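You operate a simulated robot arm through the tools that you are given. There is no shell and no other tool. Be economical: measure what you need, move in short steps, check, and stop when the job is done.

You are at the controls of a simulated robot arm. One attempt, no reset.

TASK
Heat the cocoa and pump twice into the glass with the green base.
Fine: wait for the green lamp; then switch off and pull the tray out.

The check looks at the end state, three seconds after you hand in, the way a careful person would. Anything else that was tipped, shoved, dropped, spilled or broken makes it a failure.

THE ROBOT
A 7-joint arm with a two-finger parallel gripper, fixed in place. Base frame: the origin is at the foot of the arm, x ahead of it, y to its left, z up; the work surface is at about z = 0. Readings come in mm, degrees, newtons and seconds.
With the tool pointing down near the work surface it reaches from about 240 to 620 mm from the base axis. Its first joint turns from -66.0 to 66.0 degrees. Payload 2.6 kg.
Tool frame: the origin (TCP) lies between the finger pads and is the grasp point; the fingertips stand 30 mm ahead of it; z points along the fingers, y is the line along which they close. The gripper opens to 94 mm. The fingers are 28 mm wide and 10 mm thick; the gripper's body (50 by 96 mm) begins 55 mm behind the TCP.
Orientation is that of the tool frame in the base frame, as a unit quaternion [w, x, y, z]. With the fingers straight down and closing along the base's y, the tool's x points along the base's -x, its y along +y and its z along -z.

THE INTERFACE
- The arm moves only by the tool apply_moves. Its argument "increments" is one flat list of numbers, 7 for each row, row after row: the shift along the tool's x, y, z in mm, then the turn, a rotation vector about the tool's x, y, z in degrees, then the gripper command, from -1 (fully open) to 1 (shut), values between in proportion. In form: [tx, ty, tz, ax, ay, az, gripper, tx, ty, tz, ax, ay, az, gripper, ...]. A call has 1 to 10 rows; each row is the pose to reach, as a shift and turn from the pose commanded when the call began, along the tool's axes at that moment. Rows are played at 5 a second. More than 50 mm and 8.6 degrees between two rows, or a gripper value outside its range, and nothing of the call is played. Where a pose cannot be reached the arm comes as near as it can. A force on the tool above 40 N (or 10 N above the force at the start of the call, whichever is more), or a blocked arm, ends the call early, and 0.2 s more pass. Each finger travels about 72 mm/s and halts on what it meets, pressing with about 31 N; the grip force reading is that of the motor and also rises with nothing between the fingers. The clock runs only during rows and for 0.2 s after the last one: add rows that repeat a pose to give the fingers time. It gives the time, the measured TCP pose, the force on the tool (base axes), the opening and the grip force at its end, in the units of the frame above (readings bear some noise).
- Cameras (640 x 400 px; columns grow to the right, rows downward): "scene" is fixed at [37.8, 432.2, 570.2]; the picture's right is [-0.76, -0.65, 0.00], its down [-0.34, 0.40, -0.85] and it looks along [0.55, -0.65, -0.52] (base axes); focal length 322 px, centre (320, 200). "wrist" rides on the gripper at [-37, 0, -58] in the tool frame; the picture's right is [0.00, -1.00, 0.00], its down [0.97, 0.00, -0.24] and it looks along [0.24, 0.00, 0.97] (tool axes); focal length 218 px, centre (320, 200). There is no depth. A picture from a camera that has moved, and an enlarged one, comes with that camera's place and axes in the base frame and with its lens.
- capture(camera): a new picture of that camera. It takes no simulated time.
- close_up(camera, box): a new picture of the part [left, top, right, bottom] of that camera's present view, enlarged. It takes no simulated time.
- close_job(): hands the job in; it is judged then, once.

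Go step by step. Nothing tells you positions but the pictures and the camera data: compare them with the known pose of the tool, close in by small moves and look again before you grip or let go. The budget is 120 turns and 84 pictures, counting those below and the enlarged ones. Unless the task says otherwise, let go and move clear before handing in, and close with one line.

The tools are called as name(argument=value, ...) on one line, values as JSON. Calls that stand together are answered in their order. apply_moves: Moves the arm, as the interface text tells. Its arguments: {"type":"object","properties":{"increments":{"type":"array","items":{"type":"number"}}},"required":["increments"]} The other tools are called the same way: capture (camera) takes a picture; close_up (camera, box) takes an enlarged picture of a part of a camera's view; close_job () hands the job in.

At the start:

```text
time_s: 0.0
tcp_pos: [362.3, -90.4, 405.9]
tool_rot: [0.0, 0.0, 1.0, 0.0]
ft_force: [0.6, -0.7, 0.0]
width: 94.1
grip_force: 0.1
```

scene: 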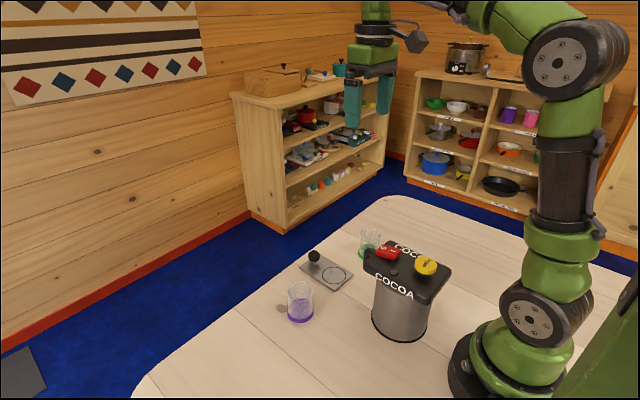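
wrist: 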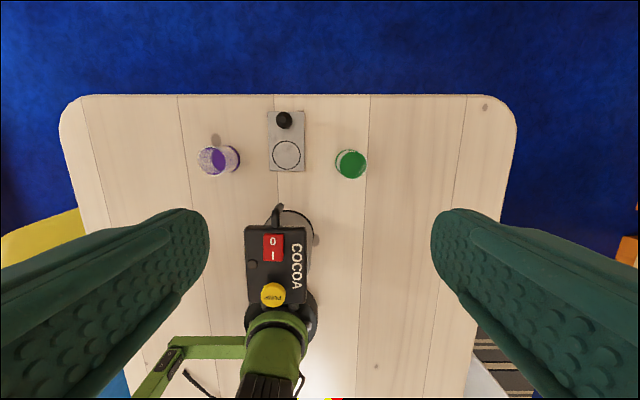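

I see a cocoa dispenser with a red rocker switch and a yellow pump button, a tray with a black knob in front of its spout, and a purple and a green glass. I'll look closer first.

close_up(camera="scene", box=[260, 210, 480, 350])

close_up(camera="wrist", box=[180, 90, 400, 340])

```text
2.86 times, centred on (370, 280) of scene
camera zoom: at [37.8, 432.2, 570.2], right [-0.76, -0.65, 0.0], down [-0.34, 0.4, -0.85], along [0.55, -0.65, -0.52], focal length 922 px, centre (177, -29)
```

zoom: 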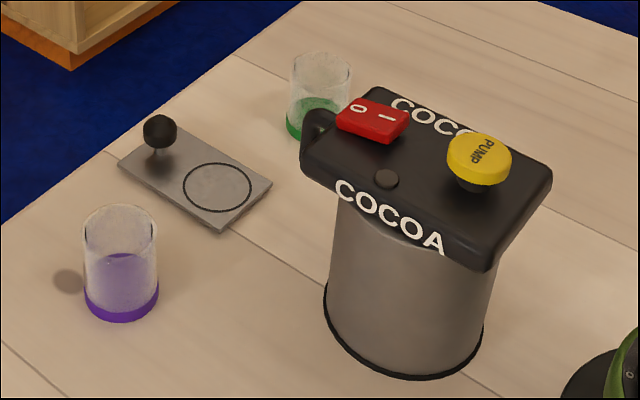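

```text
1.60 times, centred on (290, 215) of wrist
camera zoom: at [399.3, -91.0, 465.0], right [0.0, -1.0, 0.0], down [-0.97, 0.0, 0.24], along [-0.24, 0.0, -0.97], focal length 349 px, centre (368, 176)
```

zoom: 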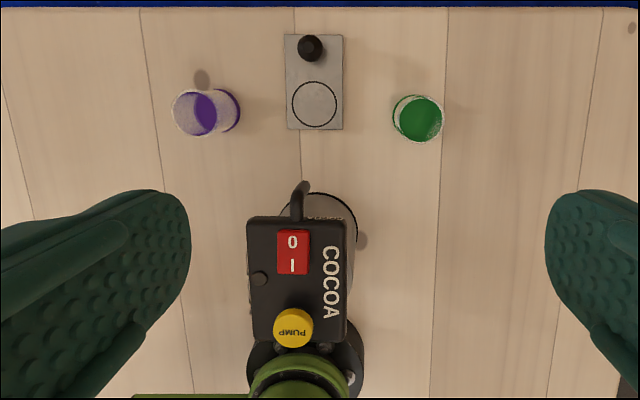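

The dispenser head is around (174..300, -19, 160), the tray circle near (383, -20) and the green glass near (361, -153). I move above the green glass to refine this.

apply_moves(increments=[0, -20, 40, 0, 0, 0, -1, 0, -40, 80, 0, 0, 0, -1, 0, -62, 120, 0, 0, 0, -1, 0, -62, 165, 0, 0, 0, -1, 0, -62, 205, 0, 0, 0, -1])

capture(camera="wrist")

close_up(camera="scene", box=[300, 200, 460, 300])

```text
time_s: 1.2
tcp_pos: [361.4, -152.9, 199.4]
tool_rot: [0.0, 0.001, 1.0, -0.001]
ft_force: [1.1, 0.0, -0.5]
width: 93.9
grip_force: 0.1
```

```text
79 pictures are left
camera wrist: at [398.9, -152.9, 258.6], right [0.0, -1.0, 0.0], down [-0.97, 0.0, 0.24], along [-0.24, 0.0, -0.97], focal length 218 px, centre (320, 200)
```

wrist: 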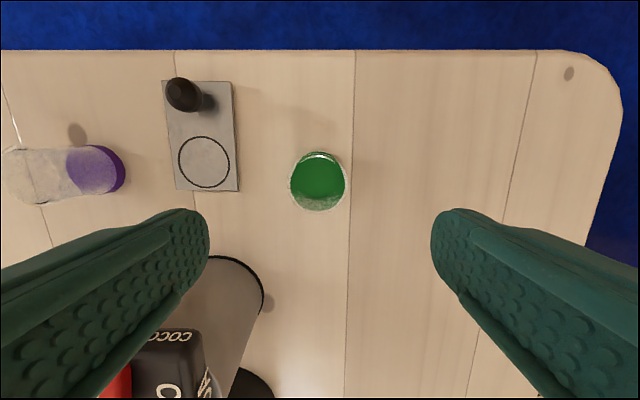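

```text
4.00 times, centred on (380, 250) of scene
camera zoom: at [37.7, 432.2, 570.2], right [-0.76, -0.65, 0.0], down [-0.34, 0.4, -0.85], along [0.55, -0.65, -0.52], focal length 1290 px, centre (80, 0)
```

zoom: 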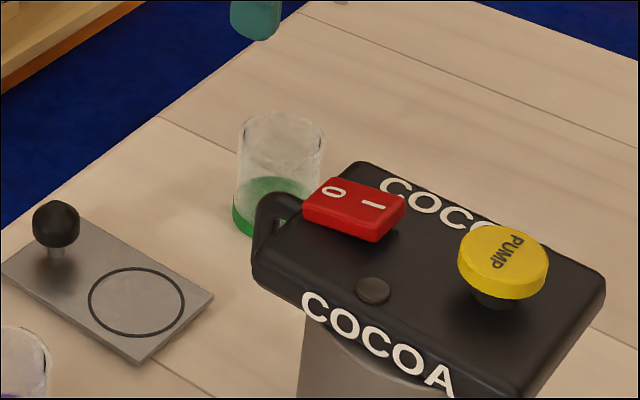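

The green glass is centred near (365, -152) and sits between the open fingers. I descend around it.

apply_moves(increments=[-3.5, 1, 40, 0, 0, 0, -1, -3.5, 1, 80, 0, 0, 0, -1, -3.5, 1, 115, 0, 0, 0, -1, -3.5, 1, 140, 0, 0, 0, -1, -3.5, 1, 157, 0, 0, 0, -1])

capture(camera="wrist")

close_up(camera="scene", box=[300, 200, 460, 300])

```text
time_s: 2.4
tcp_pos: [365.6, -152.1, 45.1]
tool_rot: [0.0, 0.001, 1.0, 0.0]
ft_force: [-0.2, -0.1, 0.6]
width: 94.1
grip_force: 0.0
```

```text
77 pictures are left
camera wrist: at [403.1, -151.7, 103.3], right [0.0, -1.0, 0.0], down [-0.97, 0.0, 0.24], along [-0.24, 0.0, -0.97], focal length 218 px, centre (320, 200)
```

wrist: 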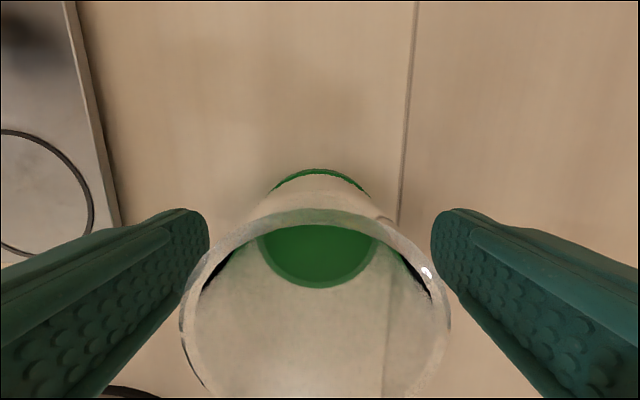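

```text
4.00 times, centred on (380, 250) of scene
camera zoom: at [37.7, 432.2, 570.2], right [-0.76, -0.65, 0.0], down [-0.34, 0.4, -0.85], along [0.55, -0.65, -0.52], focal length 1290 px, centre (80, 0)
```

zoom: 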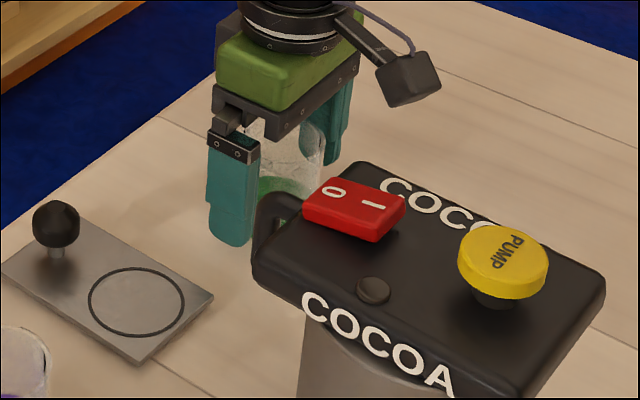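

The fingers straddle the glass well, so I grip it moderately.

apply_moves(increments=[0, 0, 0, 0, 0, 0, -0.1, 0, 0, 0, 0, 0, 0, -0.1, 0, 0, 0, 0, 0, 0, -0.1, 0, 0, 0, 0, 0, 0, -0.1, 0, 0, 0, 0, 0, 0, -0.1])

capture(camera="wrist")

```text
time_s: 3.6
tcp_pos: [366.2, -152.5, 45.1]
tool_rot: [0.001, 0.0, 1.0, 0.001]
ft_force: [-0.1, 0.9, -0.2]
width: 54.1
grip_force: 31.6
```

```text
75 pictures are left
camera wrist: at [403.3, -151.7, 103.8], right [0.0, -1.0, 0.0], down [-0.97, 0.0, 0.24], along [-0.24, 0.0, -0.97], focal length 218 px, centre (320, 200)
```

wrist: 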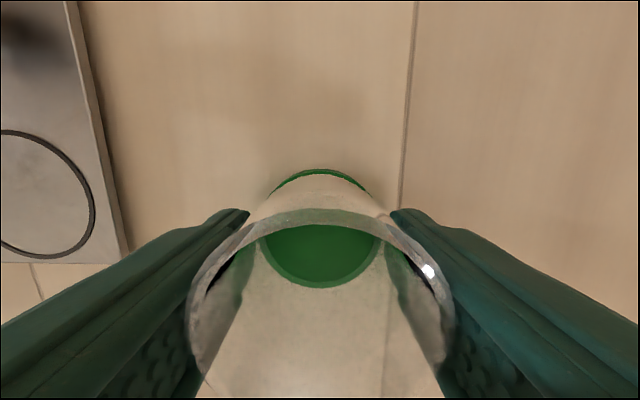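

The glass is held (54 mm). I lift and carry it over the tray circle, near (381, -20).

apply_moves(increments=[0, 0, -20, 0, 0, 0, -0.1, 0, 0, -50, 0, 0, 0, -0.1, -8, 35, -50, 0, 0, 0, -0.1, -15, 70, -50, 0, 0, 0, -0.1, -15, 105, -50, 0, 0, 0, -0.1, -15, 132, -50, 0, 0, 0, -0.1, -15, 132, -50, 0, 0, 0, -0.1])

capture(camera="wrist")

close_up(camera="scene", box=[260, 190, 420, 290])

```text
time_s: 5.2
tcp_pos: [383.7, -20.1, 93.2]
tool_rot: [0.002, 0.001, 1.0, -0.001]
ft_force: [3.9, -10.1, 19.2]
width: 53.4
grip_force: 30.5
```

```text
74 pictures are left
camera wrist: at [420.1, -19.7, 152.3], right [0.0, -1.0, 0.0], down [-0.97, 0.0, 0.24], along [-0.24, 0.0, -0.97], focal length 218 px, centre (320, 200)
```

wrist: 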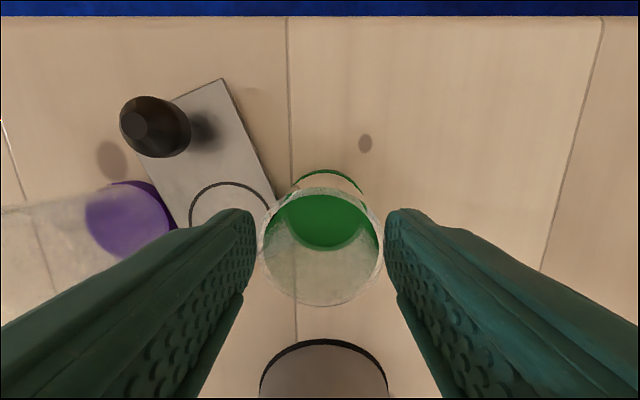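

```text
4.00 times, centred on (340, 240) of scene
camera zoom: at [37.7, 432.2, 570.2], right [-0.76, -0.65, 0.0], down [-0.34, 0.4, -0.85], along [0.55, -0.65, -0.52], focal length 1290 px, centre (240, 40)
```

zoom: 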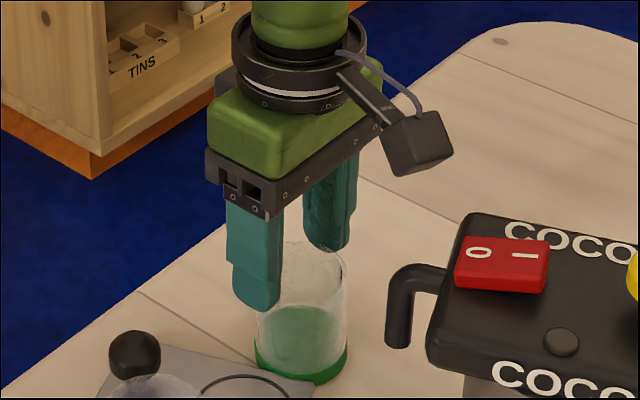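

The glass seems to have slipped down in the fingers during the lift and dragged against the tray, which has turned. I take a careful look before moving anything.

close_up(camera="scene", box=[250, 220, 410, 320])

close_up(camera="wrist", box=[80, 80, 400, 320])

```text
4.00 times, centred on (330, 270) of scene
camera zoom: at [37.7, 432.2, 570.2], right [-0.76, -0.65, 0.0], down [-0.34, 0.4, -0.85], along [0.55, -0.65, -0.52], focal length 1290 px, centre (280, -80)
```

zoom: 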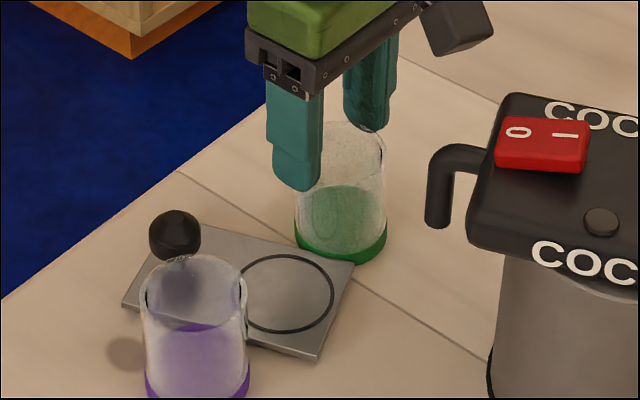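

```text
1.67 times, centred on (240, 200) of wrist
camera zoom: at [420.1, -19.7, 152.3], right [0.0, -1.0, 0.0], down [-0.97, 0.0, 0.24], along [-0.24, 0.0, -0.97], focal length 364 px, centre (453, 200)
```

zoom: 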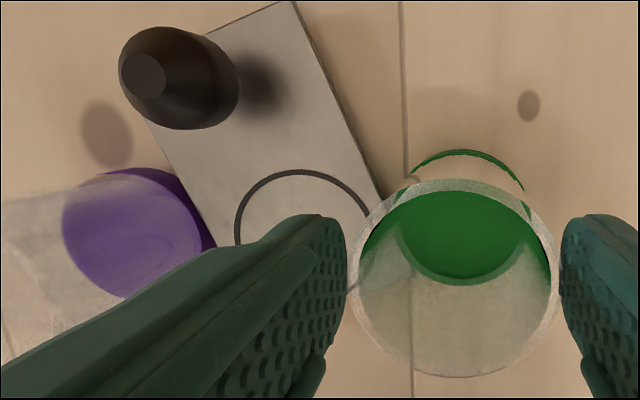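

The glass stands on the table against the tray edge, with the fingers holding only its rim; the purple glass looks unmoved. I ease back slightly, then release it slowly.

apply_moves(increments=[0, -3, 0, 0, 0, 0, -0.1, 0, -5, 0, 0, 0, 0, -0.1, 0, -6, 0, 0, 0, 0, -0.1, 0, -6, 0, 0, 0, 0, -0.17, 0, -6, 0, 0, 0, 0, -0.25, 0, -6, 0, 0, 0, 0, -0.4])

capture(camera="wrist")

close_up(camera="scene", box=[250, 220, 410, 320])

```text
time_s: 6.6
tcp_pos: [380.7, -25.9, 93.0]
tool_rot: [-0.001, 0.0, 1.0, 0.0]
ft_force: [-0.7, 0.6, -0.1]
width: 65.8
grip_force: 0.0
```

```text
70 pictures are left
camera wrist: at [418.1, -25.8, 152.5], right [0.0, -1.0, 0.0], down [-0.97, 0.0, 0.24], along [-0.24, 0.0, -0.97], focal length 218 px, centre (320, 200)
```

wrist: 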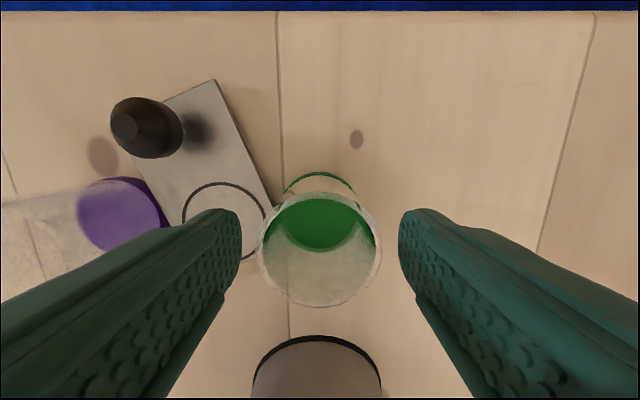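

```text
4.00 times, centred on (330, 270) of scene
camera zoom: at [37.8, 432.2, 570.2], right [-0.76, -0.65, 0.0], down [-0.34, 0.4, -0.85], along [0.55, -0.65, -0.52], focal length 1290 px, centre (280, -80)
```

zoom: 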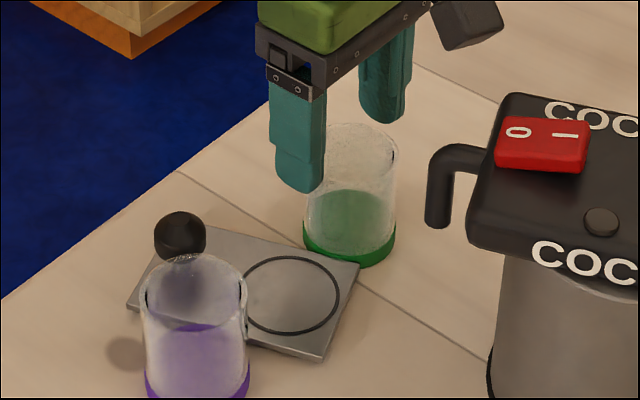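

The glass stands upright near (364, -22). Its rim may be close to spout height, so I raise clear and tilt the wrist camera back for a side-on view of the spout.

apply_moves(increments=[0, 0, -40, 0, 0, 0, -0.5, 0, 0, -85, 0, 0, 0, -0.7, -30, 0, -110, 0, 8, 0, -0.7, -60, 0, -110, 0, 16, 0, -0.7, -90, 0, -110, 0, 24, 0, -0.7, -115, 0, -110, 0, 32, 0, -0.7, -135, 0, -100, 0, 40, 0, -0.7, -150, 0, -90, 0, 48, 0, -0.7])

capture(camera="wrist")

capture(camera="scene")

```text
time_s: 8.4
tcp_pos: [460.3, -24.4, 104.3]
tool_rot: [-0.378, -0.001, 0.926, -0.002]
ft_force: [-0.1, -0.9, 1.5]
width: 79.9
grip_force: 0.0
out of reach, approached as far as the arm can: row 6, 7, 8
```

```text
68 pictures are left
camera wrist: at [527.6, -25.0, 121.2], right [0.0, -1.0, 0.0], down [-0.53, 0.0, 0.85], along [-0.85, 0.0, -0.53], focal length 218 px, centre (320, 200)
```

wrist: 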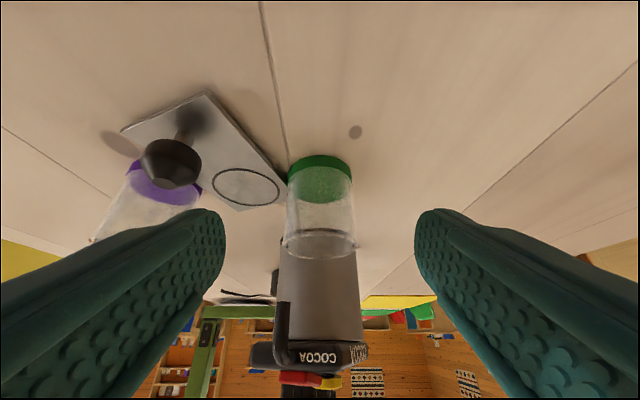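

```text
67 pictures are left
```

scene: 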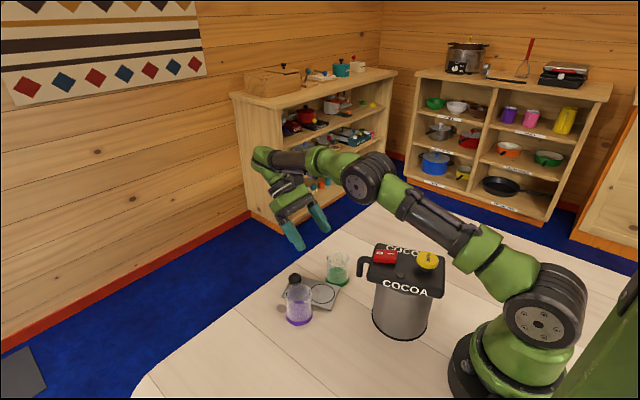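

The view is upside down but useful; I'll enlarge the spout.

close_up(camera="wrist", box=[220, 140, 420, 390])

close_up(camera="scene", box=[270, 220, 450, 340])

```text
1.60 times, centred on (320, 265) of wrist
camera zoom: at [527.6, -25.0, 121.2], right [0.0, -1.0, 0.0], down [-0.53, 0.0, 0.85], along [-0.85, 0.0, -0.53], focal length 349 px, centre (320, 96)
```

zoom: 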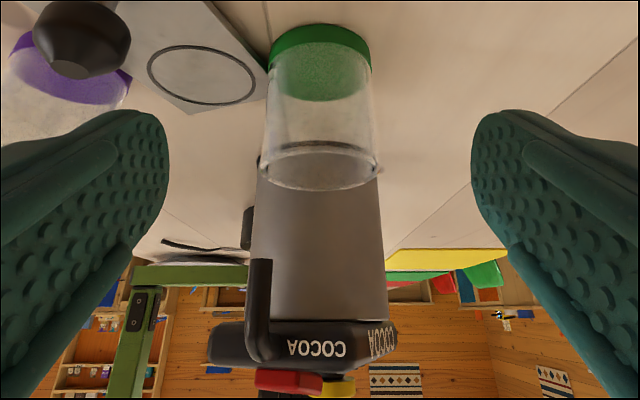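

```text
3.33 times, centred on (360, 280) of scene
camera zoom: at [37.7, 432.2, 570.2], right [-0.76, -0.65, 0.0], down [-0.34, 0.4, -0.85], along [0.55, -0.65, -0.52], focal length 1075 px, centre (187, -67)
```

zoom: 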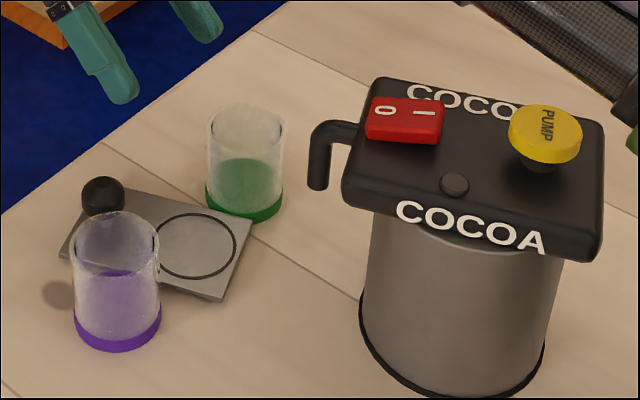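

The dispenser has turned by about 20°: the spout is now near (296, 10). The box hanging on the tool's +x side probably caught the rocker. I straighten up and back off, then nudge the head back to its original heading.

apply_moves(increments=[25, 0, -25, 0, -7, 0, -0.7, 50, 0, -45, 0, -14, 0, -0.7, 75, 0, -55, 0, -21, 0, -0.7, 100, 0, -60, 0, -28, 0, -0.7, 125, 0, -63, 0, -36, 0, 0, 148, 0, -65, 0, -44.4, 0, 0.9, 148, 0, -65, 0, -44.4, 0, 1])

capture(camera="wrist")

```text
time_s: 10.0
tcp_pos: [399.6, -24.4, 255.3]
tool_rot: [0.0, 0.0, 1.0, -0.002]
ft_force: [0.7, 0.2, -0.6]
width: 0.0
grip_force: 25.3
```

```text
64 pictures are left
camera wrist: at [436.0, -24.6, 312.5], right [0.0, -1.0, 0.0], down [-0.97, 0.0, 0.24], along [-0.24, 0.0, -0.97], focal length 218 px, centre (320, 200)
```

wrist: 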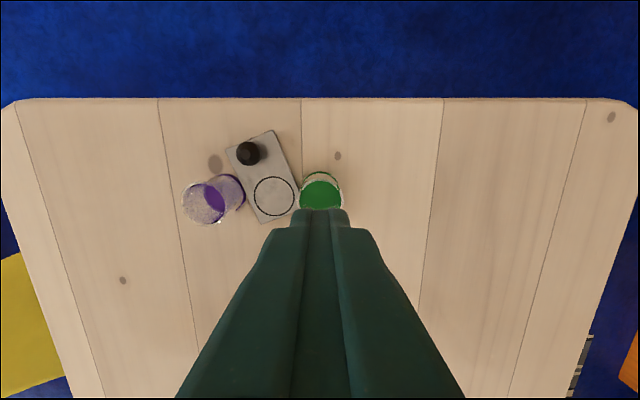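

Now I move to above the dispenser's left side, fingers shut.

apply_moves(increments=[0, 40, 0, 0, 0, 0, 1, 0, 80, 0, 0, 0, 0, 1, 30, 110, 0, 0, 0, 0, 1, 70, 110, 0, 0, 0, 0, 1, 110, 110, 0, 0, 0, 0, 1, 150, 110, 0, 0, 0, 0, 1, 150, 110, 0, 0, 0, 0, 1])

capture(camera="wrist")

capture(camera="scene")

```text
time_s: 11.6
tcp_pos: [250.0, 85.3, 254.3]
tool_rot: [0.0, -0.001, 1.0, -0.001]
ft_force: [1.0, 0.3, -0.2]
width: 0.0
grip_force: 31.5
```

```text
63 pictures are left
camera wrist: at [287.6, 85.6, 312.0], right [0.0, -1.0, 0.0], down [-0.97, 0.0, 0.24], along [-0.24, 0.0, -0.97], focal length 218 px, centre (320, 200)
```

wrist: 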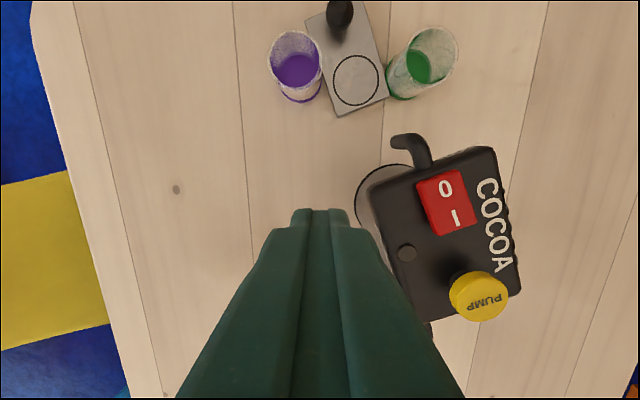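

```text
62 pictures are left
```

scene: 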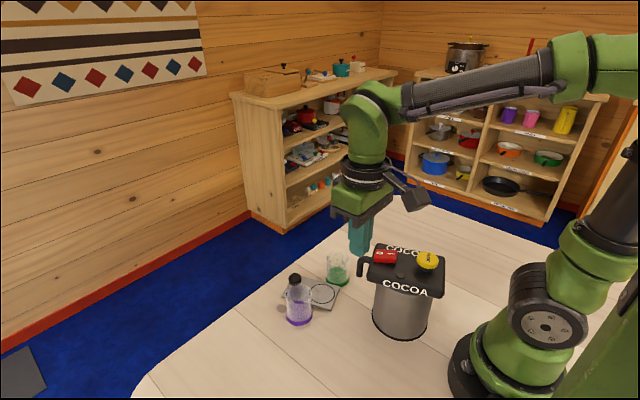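

The spout and lid show clearly, with the lid's front-left corner at (258, 45). I lower the shut fingers beside the lid's left face, then push gently in -y.

apply_moves(increments=[2, 0, 35, 0, 0, 0, 1, 2, 0, 70, 0, 0, 0, 1, 2, 0, 98, 0, 0, 0, 1, 2, -15, 98, 0, 0, 0, 1, 2, -25, 98, 0, 0, 0, 1, 2, -30, 98, 0, 0, 0, 1, 2, -34, 98, 0, 0, 0, 1])

capture(camera="wrist")

close_up(camera="scene", box=[270, 220, 450, 340])

```text
time_s: 13.2
tcp_pos: [248.7, 50.9, 156.6]
tool_rot: [-0.001, 0.0, 1.0, -0.002]
ft_force: [4.1, 9.2, -0.7]
width: 0.1
grip_force: 31.1
```

```text
61 pictures are left
camera wrist: at [285.2, 51.4, 214.8], right [0.0, -1.0, 0.0], down [-0.97, 0.0, 0.24], along [-0.24, 0.0, -0.97], focal length 218 px, centre (320, 200)
```

wrist: 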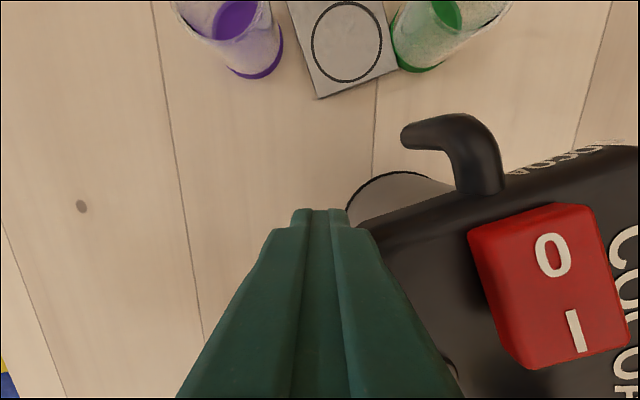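

```text
3.33 times, centred on (360, 280) of scene
camera zoom: at [37.8, 432.2, 570.2], right [-0.76, -0.65, 0.0], down [-0.34, 0.4, -0.85], along [0.55, -0.65, -0.52], focal length 1075 px, centre (187, -67)
```

zoom: 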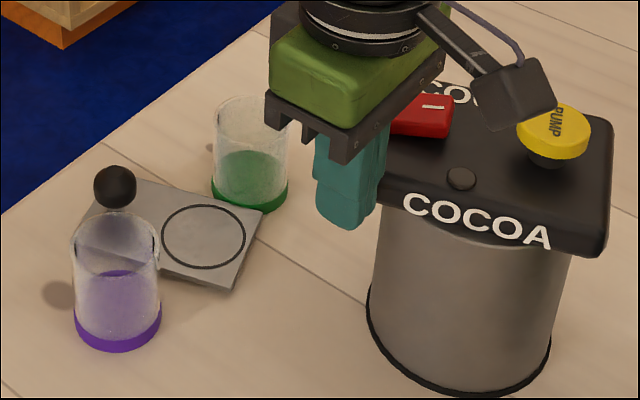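

The tray turns together with the dispenser, so they are linked by its slide. It was the dragged glass that swung the whole unit, and pushing is now swinging it back, so I continue gently.

apply_moves(increments=[0, -3, 0, 0, 0, 0, 1, 0, -6, 0, 0, 0, 0, 1, 0, -9, 0, 0, 0, 0, 1, 0, -12, 0, 0, 0, 0, 1])

capture(camera="wrist")

close_up(camera="scene", box=[270, 220, 450, 340])

```text
time_s: 14.2
tcp_pos: [247.6, 38.9, 155.9]
tool_rot: [-0.001, 0.0, 1.0, -0.001]
ft_force: [5.7, 10.9, 2.5]
width: 0.0
grip_force: 31.1
```

```text
59 pictures are left
camera wrist: at [285.7, 39.4, 215.0], right [0.0, -1.0, 0.0], down [-0.97, 0.0, 0.24], along [-0.24, 0.0, -0.97], focal length 218 px, centre (320, 200)
```

wrist: 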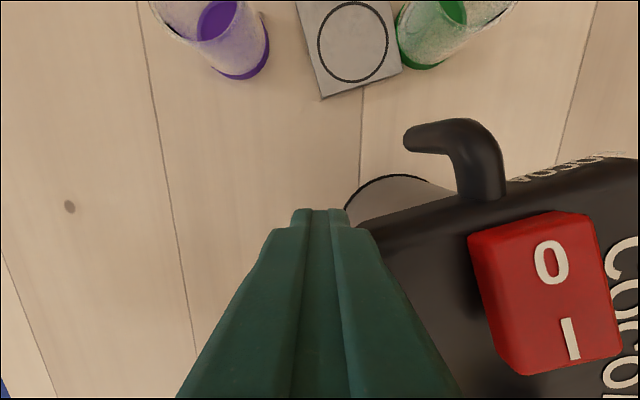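

```text
3.33 times, centred on (360, 280) of scene
camera zoom: at [37.7, 432.2, 570.2], right [-0.76, -0.65, 0.0], down [-0.34, 0.4, -0.85], along [0.55, -0.65, -0.52], focal length 1075 px, centre (187, -67)
```

zoom: 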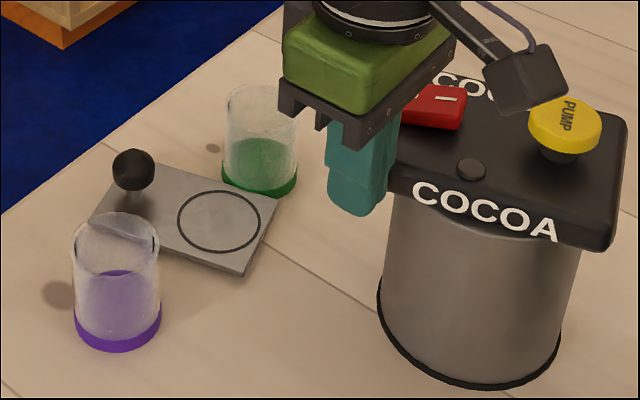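

Pushing there slid the unit more than it turned it. I'll push the far knob sideways instead, which is the reverse of the original disturbance, so I back off and go above the knob's left side.

apply_moves(increments=[0, 12, 0, 0, 0, 0, 1, 0, 20, -40, 0, 0, 0, 1, -20, 20, -80, 0, 0, 0, 1, -60, 20, -80, 0, 0, 0, 1, -105, 20, -80, 0, 0, 0, 1, -145, 22, -80, 0, 0, 0, 1, -178, 24, -70, 0, 0, 0, 1, -178, 24, -60, 0, 0, 0, 1])

capture(camera="wrist")

```text
time_s: 16.0
tcp_pos: [429.4, 64.1, 216.2]
tool_rot: [0.0, 0.0, 1.0, -0.001]
ft_force: [-0.6, 0.0, 0.6]
width: 0.1
grip_force: 31.3
```

```text
57 pictures are left
camera wrist: at [464.6, 64.6, 274.3], right [0.0, -1.0, 0.0], down [-0.97, 0.0, 0.24], along [-0.24, 0.0, -0.97], focal length 218 px, centre (320, 200)
```

wrist: 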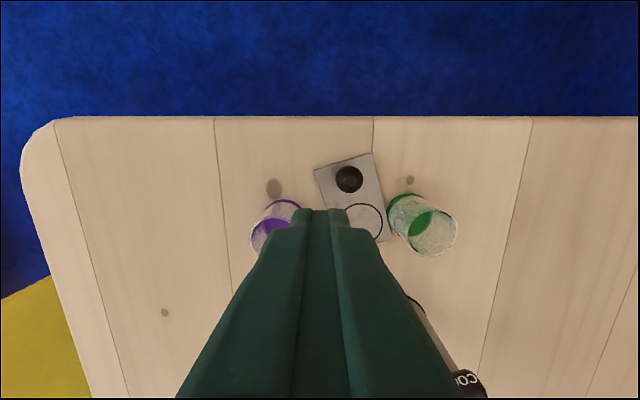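

The knob is at (430, 33). I lower the shut fingers on its left side and push it part of the way in -y.

apply_moves(increments=[0, 4, 40, 0, 0, 0, 1, 0, 4, 80, 0, 0, 0, 1, 0, 4, 120, 0, 0, 0, 1, 0, 4, 156, 0, 0, 0, 1, 0, -5, 156, 0, 0, 0, 1, 0, -12, 156, 0, 0, 0, 1, 0, -19, 156, 0, 0, 0, 1, 0, -26, 156, 0, 0, 0, 1])

capture(camera="wrist")

close_up(camera="scene", box=[270, 200, 450, 320])

```text
time_s: 17.8
tcp_pos: [425.1, 36.9, 60.1]
tool_rot: [-0.001, -0.001, 1.0, -0.001]
ft_force: [0.2, 3.8, 1.0]
width: 0.0
grip_force: 30.9
```

```text
56 pictures are left
camera wrist: at [462.6, 37.1, 118.2], right [0.0, -1.0, 0.0], down [-0.97, 0.0, 0.24], along [-0.24, 0.0, -0.97], focal length 218 px, centre (320, 200)
```

wrist: 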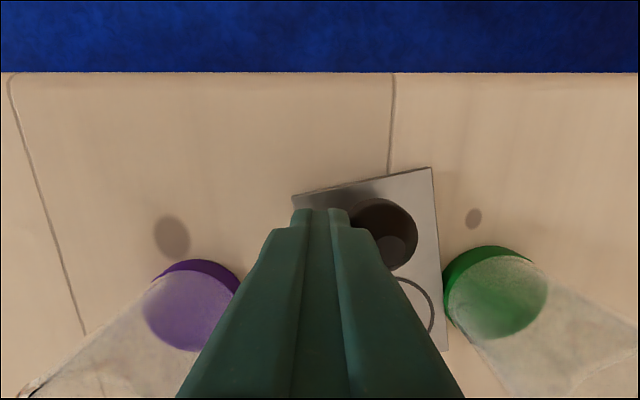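

```text
3.33 times, centred on (360, 260) of scene
camera zoom: at [37.7, 432.2, 570.2], right [-0.76, -0.65, 0.0], down [-0.34, 0.4, -0.85], along [0.55, -0.65, -0.52], focal length 1075 px, centre (187, 0)
```

zoom: 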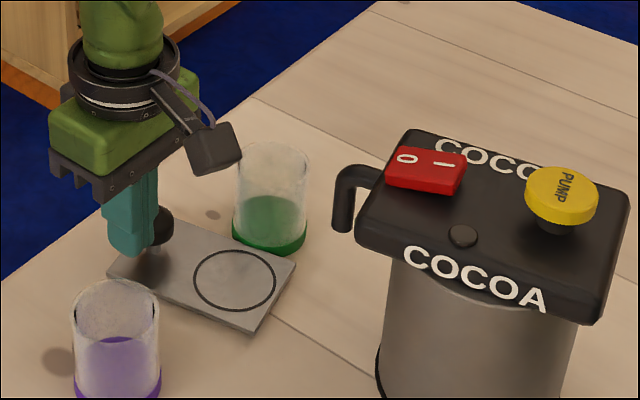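

That is rotating it nicely, so I continue.

apply_moves(increments=[0, -6, 0, 0, 0, 0, 1, 0, -12, 0, 0, 0, 0, 1, 0, -18, 0, 0, 0, 0, 1, 0, -24, 0, 0, 0, 0, 1, 0, -30, 0, 0, 0, 0, 1])

capture(camera="wrist")

close_up(camera="scene", box=[270, 200, 450, 320])

```text
time_s: 19.0
tcp_pos: [426.0, 7.1, 59.3]
tool_rot: [-0.001, 0.0, 1.0, -0.001]
ft_force: [0.2, 3.8, 2.3]
width: 0.2
grip_force: 30.5
```

```text
54 pictures are left
camera wrist: at [463.3, 6.9, 117.8], right [0.0, -1.0, 0.0], down [-0.97, 0.0, 0.24], along [-0.24, 0.0, -0.97], focal length 218 px, centre (320, 200)
```

wrist: 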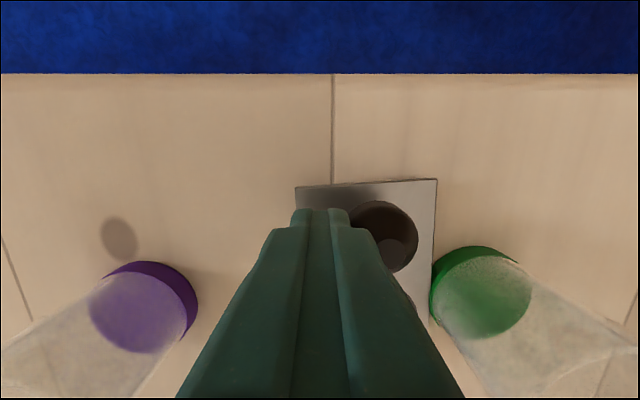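

```text
3.33 times, centred on (360, 260) of scene
camera zoom: at [37.7, 432.2, 570.2], right [-0.76, -0.65, 0.0], down [-0.34, 0.4, -0.85], along [0.55, -0.65, -0.52], focal length 1075 px, centre (187, 0)
```

zoom: 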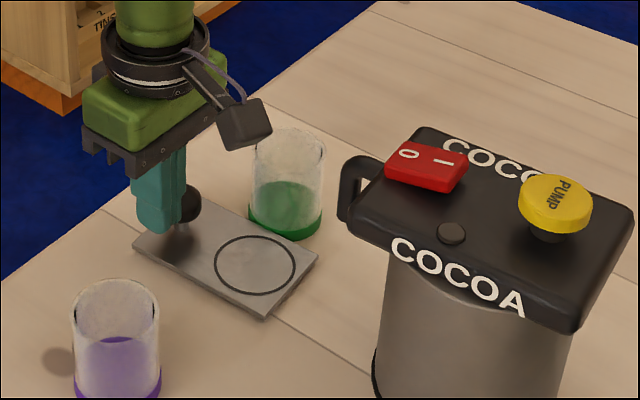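

The yaw is now about 4° off, and the unit is about 15 mm too far in -y at the rear. A push in +y on the lid's right face near x = 213 should fix both, so I go there over the top.

apply_moves(increments=[0, 8, 0, 0, 0, 0, 1, 0, 8, -48, 0, 0, 0, 1, 0, 8, -96, 0, 0, 0, 1, 0, 8, -144, 0, 0, 0, 1, 0, 0, -190, 0, 0, 0, 1, 30, -38, -190, 0, 0, 0, 1, 60, -76, -190, 0, 0, 0, 1, 90, -112, -190, 0, 0, 0, 1, 130, -135, -190, 0, 0, 0, 1, 172, -135, -190, 0, 0, 0, 1])

apply_moves(increments=[20, 0, 0, 0, 0, 0, 1, 40, 0, 0, 0, 0, 0, 1, 40, 0, 0, 0, 0, 0, 1])

capture(camera="wrist")

```text
time_s: 21.2
tcp_pos: [255.3, -127.1, 251.5]
tool_rot: [-0.001, -0.001, 1.0, -0.001]
ft_force: [0.2, 0.2, 0.1]
width: 0.0
grip_force: 31.1
```

```text
time_s: 22.0
tcp_pos: [212.7, -127.1, 251.6]
tool_rot: [-0.002, 0.0, 1.0, 0.0]
ft_force: [0.3, -0.3, 0.5]
width: 0.0
grip_force: 31.1
```

```text
52 pictures are left
camera wrist: at [250.8, -127.5, 310.6], right [0.0, -1.0, 0.0], down [-0.97, 0.0, 0.24], along [-0.24, 0.0, -0.97], focal length 218 px, centre (320, 200)
```

wrist: 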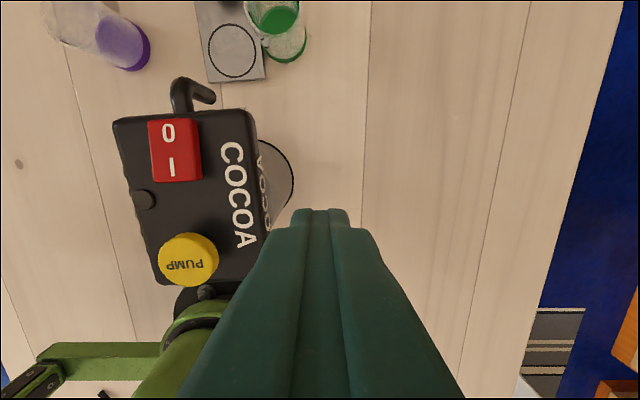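

The lid's right face is at about y = -81. I lower beside it and push in +y to about TCP y = -78.

apply_moves(increments=[0, 0, 48, 0, 0, 0, 1, 0, 0, 96, 0, 0, 0, 1, 0, 20, 96, 0, 0, 0, 1, 0, 34, 96, 0, 0, 0, 1, 0, 39, 96, 0, 0, 0, 1, 0, 44, 96, 0, 0, 0, 1, 0, 49, 96, 0, 0, 0, 1])

close_up(camera="scene", box=[270, 200, 450, 320])

capture(camera="wrist")

```text
time_s: 23.6
tcp_pos: [214.2, -78.0, 156.0]
tool_rot: [0.001, 0.0, 1.0, -0.003]
ft_force: [2.2, -15.5, 0.8]
width: 0.1
grip_force: 30.7
```

```text
3.33 times, centred on (360, 260) of scene
camera zoom: at [37.7, 432.2, 570.2], right [-0.76, -0.65, 0.0], down [-0.34, 0.4, -0.85], along [0.55, -0.65, -0.52], focal length 1075 px, centre (187, 0)
```

zoom: 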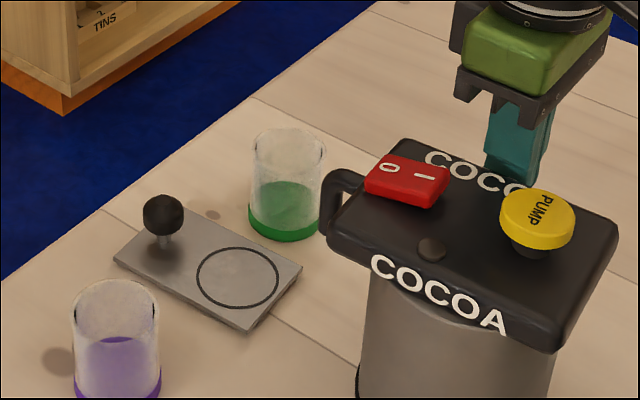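

```text
50 pictures are left
camera wrist: at [251.7, -79.4, 214.5], right [0.0, -1.0, 0.0], down [-0.97, 0.0, 0.24], along [-0.24, 0.0, -0.97], focal length 218 px, centre (320, 200)
```

wrist: 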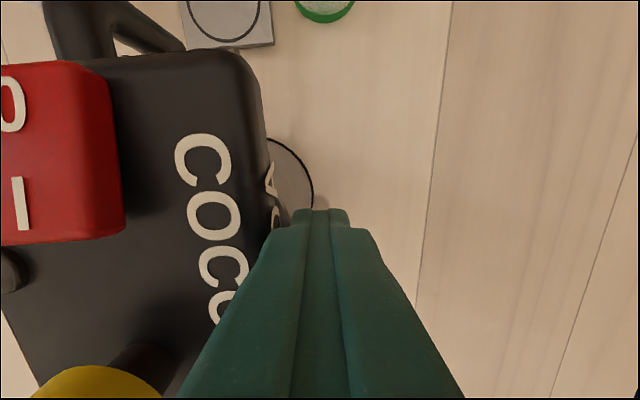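

The dispenser is back within a few mm and degrees of its start pose. The tray slid in about 15 mm, so I'll yaw the tool -90° to keep the side box away from the spout and go above the tray to push the knob back out.

apply_moves(increments=[0, -20, 0, 0, 0, 0, 1, 0, -30, -48, 0, 0, 0, 1, 0, -30, -96, 0, 0, 0, 1, -40, -30, -100, 0, 0, 0, 1, -80, -20, -100, 0, 0, 0, 1, -120, 0, -100, 0, 0, 0, 1, -150, 30, -100, 0, 0, 0, 1, -180, 60, -100, 0, 0, 0, 1, -190, 75, -100, 0, 0, 0, 1])

apply_moves(increments=[0, 0, 0, 0, 0, -8, 1, 0, 0, 0, 0, 0, -16, 1, 0, 0, 0, 0, 0, -24, 1, 0, 0, 0, 0, 0, -32, 1, 0, 0, 0, 0, 0, -40, 1, 0, 0, 0, 0, 0, -48, 1, 0, 0, 0, 0, 0, -56, 1, 0, 0, 0, 0, 0, -64, 1, 0, 0, 0, 0, 0, -72, 1, 0, 0, 0, 0, 0, -80, 1])

apply_moves(increments=[0, 0, 0, 0, 0, -8, 1, 0, 0, 0, 0, 0, -10, 1])

capture(camera="wrist")

capture(camera="scene")

```text
time_s: 25.6
tcp_pos: [403.6, -2.7, 253.6]
tool_rot: [-0.001, -0.001, 1.0, -0.001]
ft_force: [-0.3, -0.6, -0.9]
width: 0.1
grip_force: 30.6
```

```text
time_s: 27.8
tcp_pos: [403.9, -2.6, 253.1]
tool_rot: [-0.001, -0.645, 0.764, 0.0]
ft_force: [0.6, 0.3, -0.2]
width: 0.0
grip_force: 30.9
```

```text
time_s: 28.4
tcp_pos: [404.2, -2.9, 253.1]
tool_rot: [0.0, 0.708, -0.707, 0.0]
ft_force: [-1.1, 0.0, -0.7]
width: 0.1
grip_force: 31.2
```

```text
49 pictures are left
camera wrist: at [404.3, 34.0, 312.7], right [1.0, 0.0, 0.0], down [0.0, -0.97, 0.24], along [0.0, -0.24, -0.97], focal length 218 px, centre (320, 200)
```

wrist: 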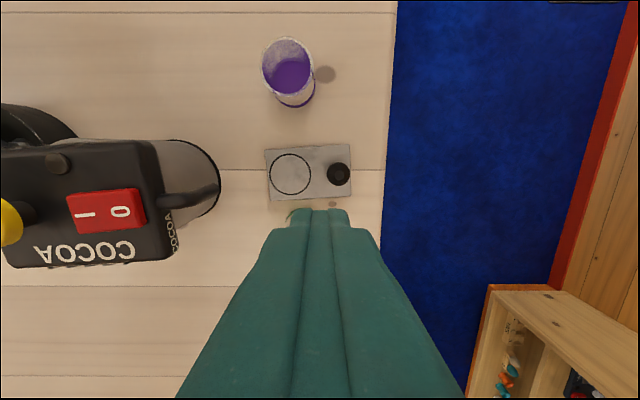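

```text
48 pictures are left
```

scene: 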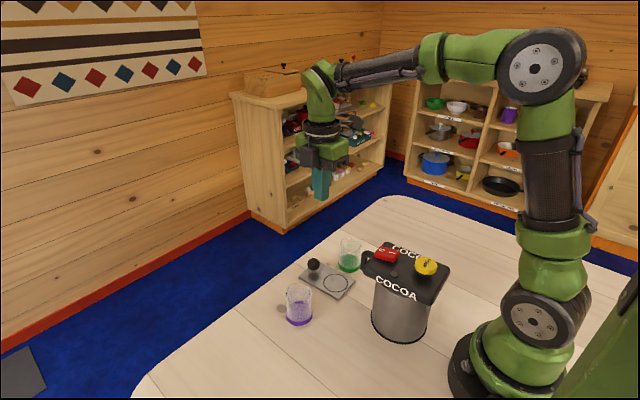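

Excellent view: the circle is at about (362, -4) and the knob at (428, 0). I enlarge to locate the spout tip.

close_up(camera="wrist", box=[100, 100, 360, 262])

```text
2.46 times, centred on (230, 181) of wrist
camera zoom: at [404.3, 34.0, 312.7], right [1.0, 0.0, 0.0], down [0.0, -0.97, 0.24], along [0.0, -0.24, -0.97], focal length 537 px, centre (542, 247)
```

zoom: 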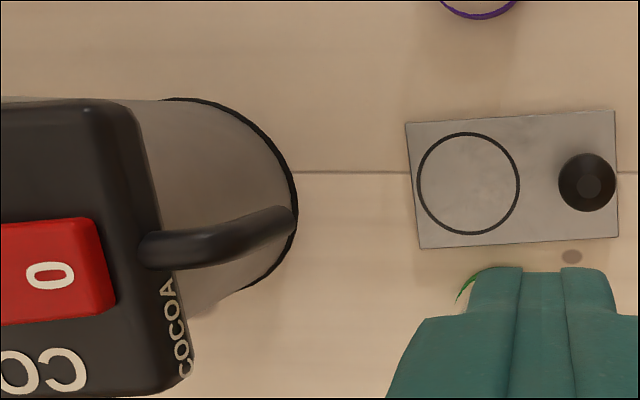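

The spout tip is at about (296, -10, 93). I lower the shut fingers just behind the knob and push it out by about 19 mm, back to its starting place.

apply_moves(increments=[-2.5, 8, 45, 0, 0, 0, 1, -2.5, 8, 90, 0, 0, 0, 1, -2.5, 8, 135, 0, 0, 0, 1, -2.5, 8, 170, 0, 0, 0, 1, -2.5, 8, 193, 0, 0, 0, 1, -2.5, -2, 193, 0, 0, 0, 1, -2.5, -10, 193, 0, 0, 0, 1, -2.5, -18, 193, 0, 0, 0, 1])

capture(camera="wrist")

close_up(camera="scene", box=[270, 200, 450, 320])

```text
time_s: 30.2
tcp_pos: [420.5, -0.1, 60.2]
tool_rot: [-0.001, -0.707, 0.707, 0.0]
ft_force: [-1.8, -0.1, 1.2]
width: 0.0
grip_force: 30.9
```

```text
46 pictures are left
camera wrist: at [420.8, 35.9, 119.8], right [1.0, 0.0, 0.0], down [0.0, -0.97, 0.24], along [0.0, -0.24, -0.97], focal length 218 px, centre (320, 200)
```

wrist: 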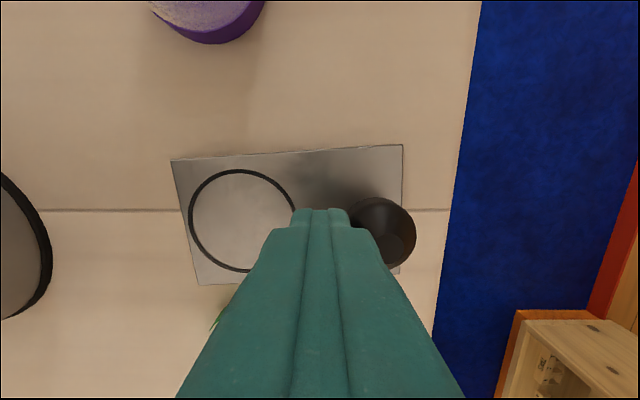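

```text
3.33 times, centred on (360, 260) of scene
camera zoom: at [37.7, 432.2, 570.2], right [-0.76, -0.65, 0.0], down [-0.34, 0.4, -0.85], along [0.55, -0.65, -0.52], focal length 1075 px, centre (187, 0)
```

zoom: 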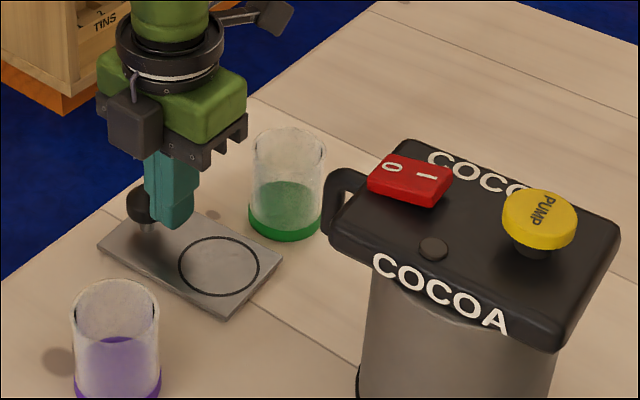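

The circle is now at about (377, -4). I rise, open, and move above the green glass.

apply_moves(increments=[0, 5, 0, 0, 0, 0, 1, 0, 5, -48, 0, 0, 0, 1, 0, 10, -96, 0, 0, 0, 1, 0, 20, -140, 0, 0, 0, 1, 30, 30, -140, 0, 0, 0, 0, 60, 40, -140, 0, 0, 0, -1, 79, 48, -140, 0, 0, 0, -1, 79, 48, -140, 0, 0, 0, -1, 79, 48, -140, 0, 0, 0, -1])

capture(camera="wrist")

```text
time_s: 32.2
tcp_pos: [374.5, -81.3, 201.2]
tool_rot: [0.0, -0.707, 0.707, 0.0]
ft_force: [-0.4, 0.6, -0.2]
width: 93.9
grip_force: 0.0
```

```text
44 pictures are left
camera wrist: at [374.5, -43.9, 259.6], right [1.0, 0.0, 0.0], down [0.0, -0.97, 0.24], along [0.0, -0.24, -0.97], focal length 218 px, centre (320, 200)
```

wrist: 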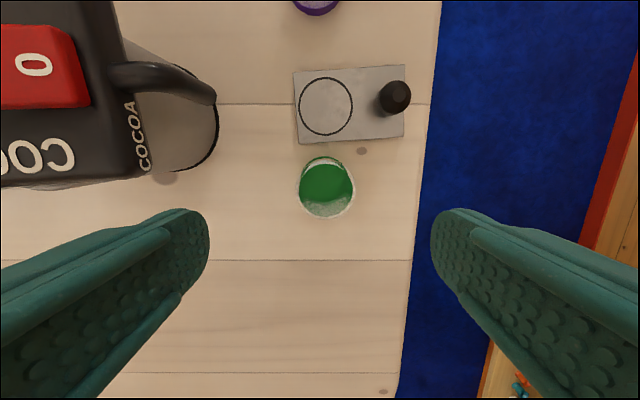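

The glass is centred at about (380, -81). I align, descend and check before gripping.

apply_moves(increments=[0, -5.5, 45, 0, 0, 0, -1, 0, -5.5, 90, 0, 0, 0, -1, 0, -5.5, 130, 0, 0, 0, -1, 0, -5.5, 160, 0, 0, 0, -1, 0, -5.5, 160, 0, 0, 0, -1])

capture(camera="wrist")

```text
time_s: 33.4
tcp_pos: [377.9, -81.3, 40.9]
tool_rot: [0.001, 0.708, -0.707, 0.0]
ft_force: [-0.1, 0.1, 0.1]
width: 94.0
grip_force: 0.0
```

```text
43 pictures are left
camera wrist: at [378.3, -43.3, 100.9], right [1.0, 0.0, 0.0], down [0.0, -0.97, 0.24], along [0.0, -0.24, -0.97], focal length 218 px, centre (320, 200)
```

wrist: 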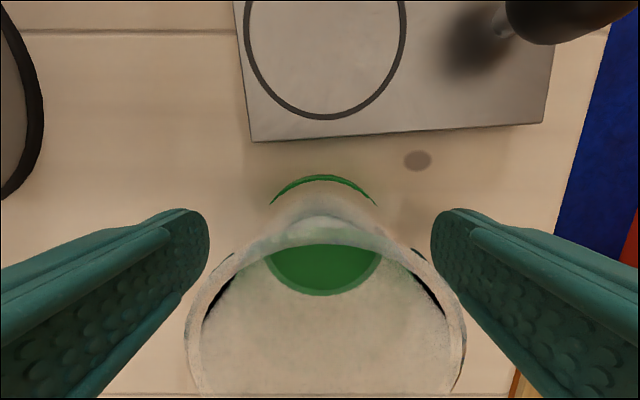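

Well centred. I grip fully and lift just 12 mm to test for slip.

apply_moves(increments=[0, 0, 0, 0, 0, 0, 1, 0, 0, 0, 0, 0, 0, 1, 0, 0, 0, 0, 0, 0, 1, 0, 0, 0, 0, 0, 0, 1, 0, 0, 0, 0, 0, 0, 1, 0, 0, -4, 0, 0, 0, 1, 0, 0, -8, 0, 0, 0, 1, 0, 0, -12, 0, 0, 0, 1])

capture(camera="wrist")

close_up(camera="scene", box=[290, 200, 410, 280])

```text
time_s: 35.2
tcp_pos: [378.2, -80.2, 52.4]
tool_rot: [0.001, 0.707, -0.707, 0.0]
ft_force: [0.5, 0.6, -1.4]
width: 54.2
grip_force: 30.8
```

```text
42 pictures are left
camera wrist: at [378.4, -43.4, 111.7], right [1.0, 0.0, 0.0], down [0.0, -0.97, 0.24], along [0.0, -0.24, -0.97], focal length 218 px, centre (320, 200)
```

wrist: 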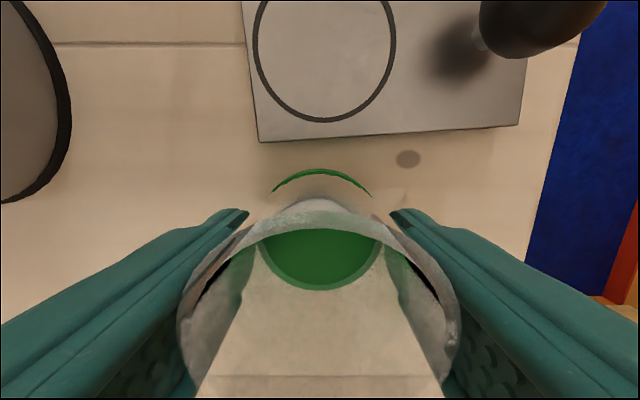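

```text
5.00 times, centred on (350, 240) of scene
camera zoom: at [37.8, 432.2, 570.2], right [-0.76, -0.65, 0.0], down [-0.34, 0.4, -0.85], along [0.55, -0.65, -0.52], focal length 1613 px, centre (170, 0)
```

zoom: 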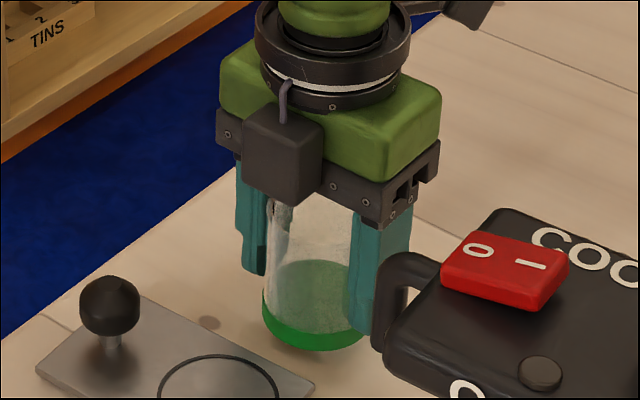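

The glass lifts with the hand. I raise it a little more and carry it slowly over the circle.

apply_moves(increments=[0, 0, -6, 0, 0, 0, 1, 0, 0, -12, 0, 0, 0, 1, -12, 0, -14, 0, 0, 0, 1, -24, 0, -14, 0, 0, 0, 1, -37, 0, -14, 0, 0, 0, 1, -50, 0, -14, 0, 0, 0, 1, -62, 0.5, -14, 0, 0, 0, 1, -72, 1, -14, 0, 0, 0, 1, -77, 1, -14, 0, 0, 0, 1, -77, 1, -14, 0, 0, 0, 1])

capture(camera="wrist")

close_up(camera="scene", box=[270, 200, 420, 300])

```text
time_s: 37.4
tcp_pos: [376.7, -3.3, 66.2]
tool_rot: [-0.002, -0.707, 0.707, 0.0]
ft_force: [0.0, 0.1, 0.1]
width: 54.0
grip_force: 31.3
```

```text
40 pictures are left
camera wrist: at [377.7, 34.1, 124.8], right [1.0, 0.0, 0.0], down [0.0, -0.97, 0.24], along [0.0, -0.24, -0.97], focal length 218 px, centre (320, 200)
```

wrist: 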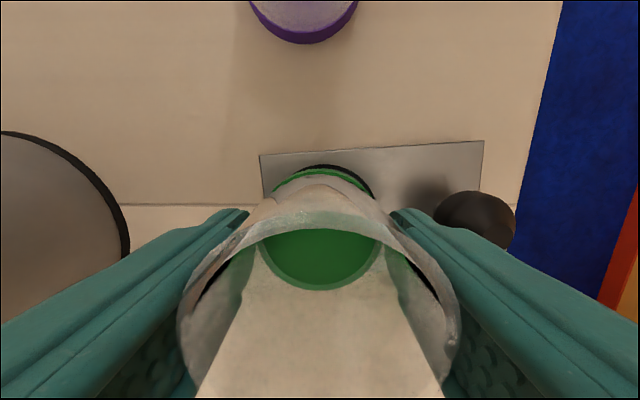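

```text
4.00 times, centred on (345, 250) of scene
camera zoom: at [37.8, 432.2, 570.2], right [-0.76, -0.65, 0.0], down [-0.34, 0.4, -0.85], along [0.55, -0.65, -0.52], focal length 1290 px, centre (220, 0)
```

zoom: 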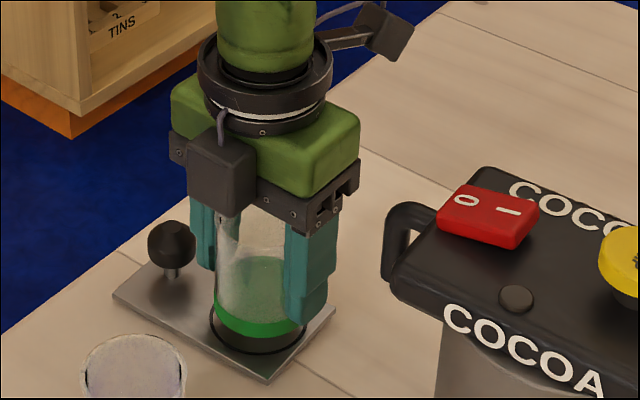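

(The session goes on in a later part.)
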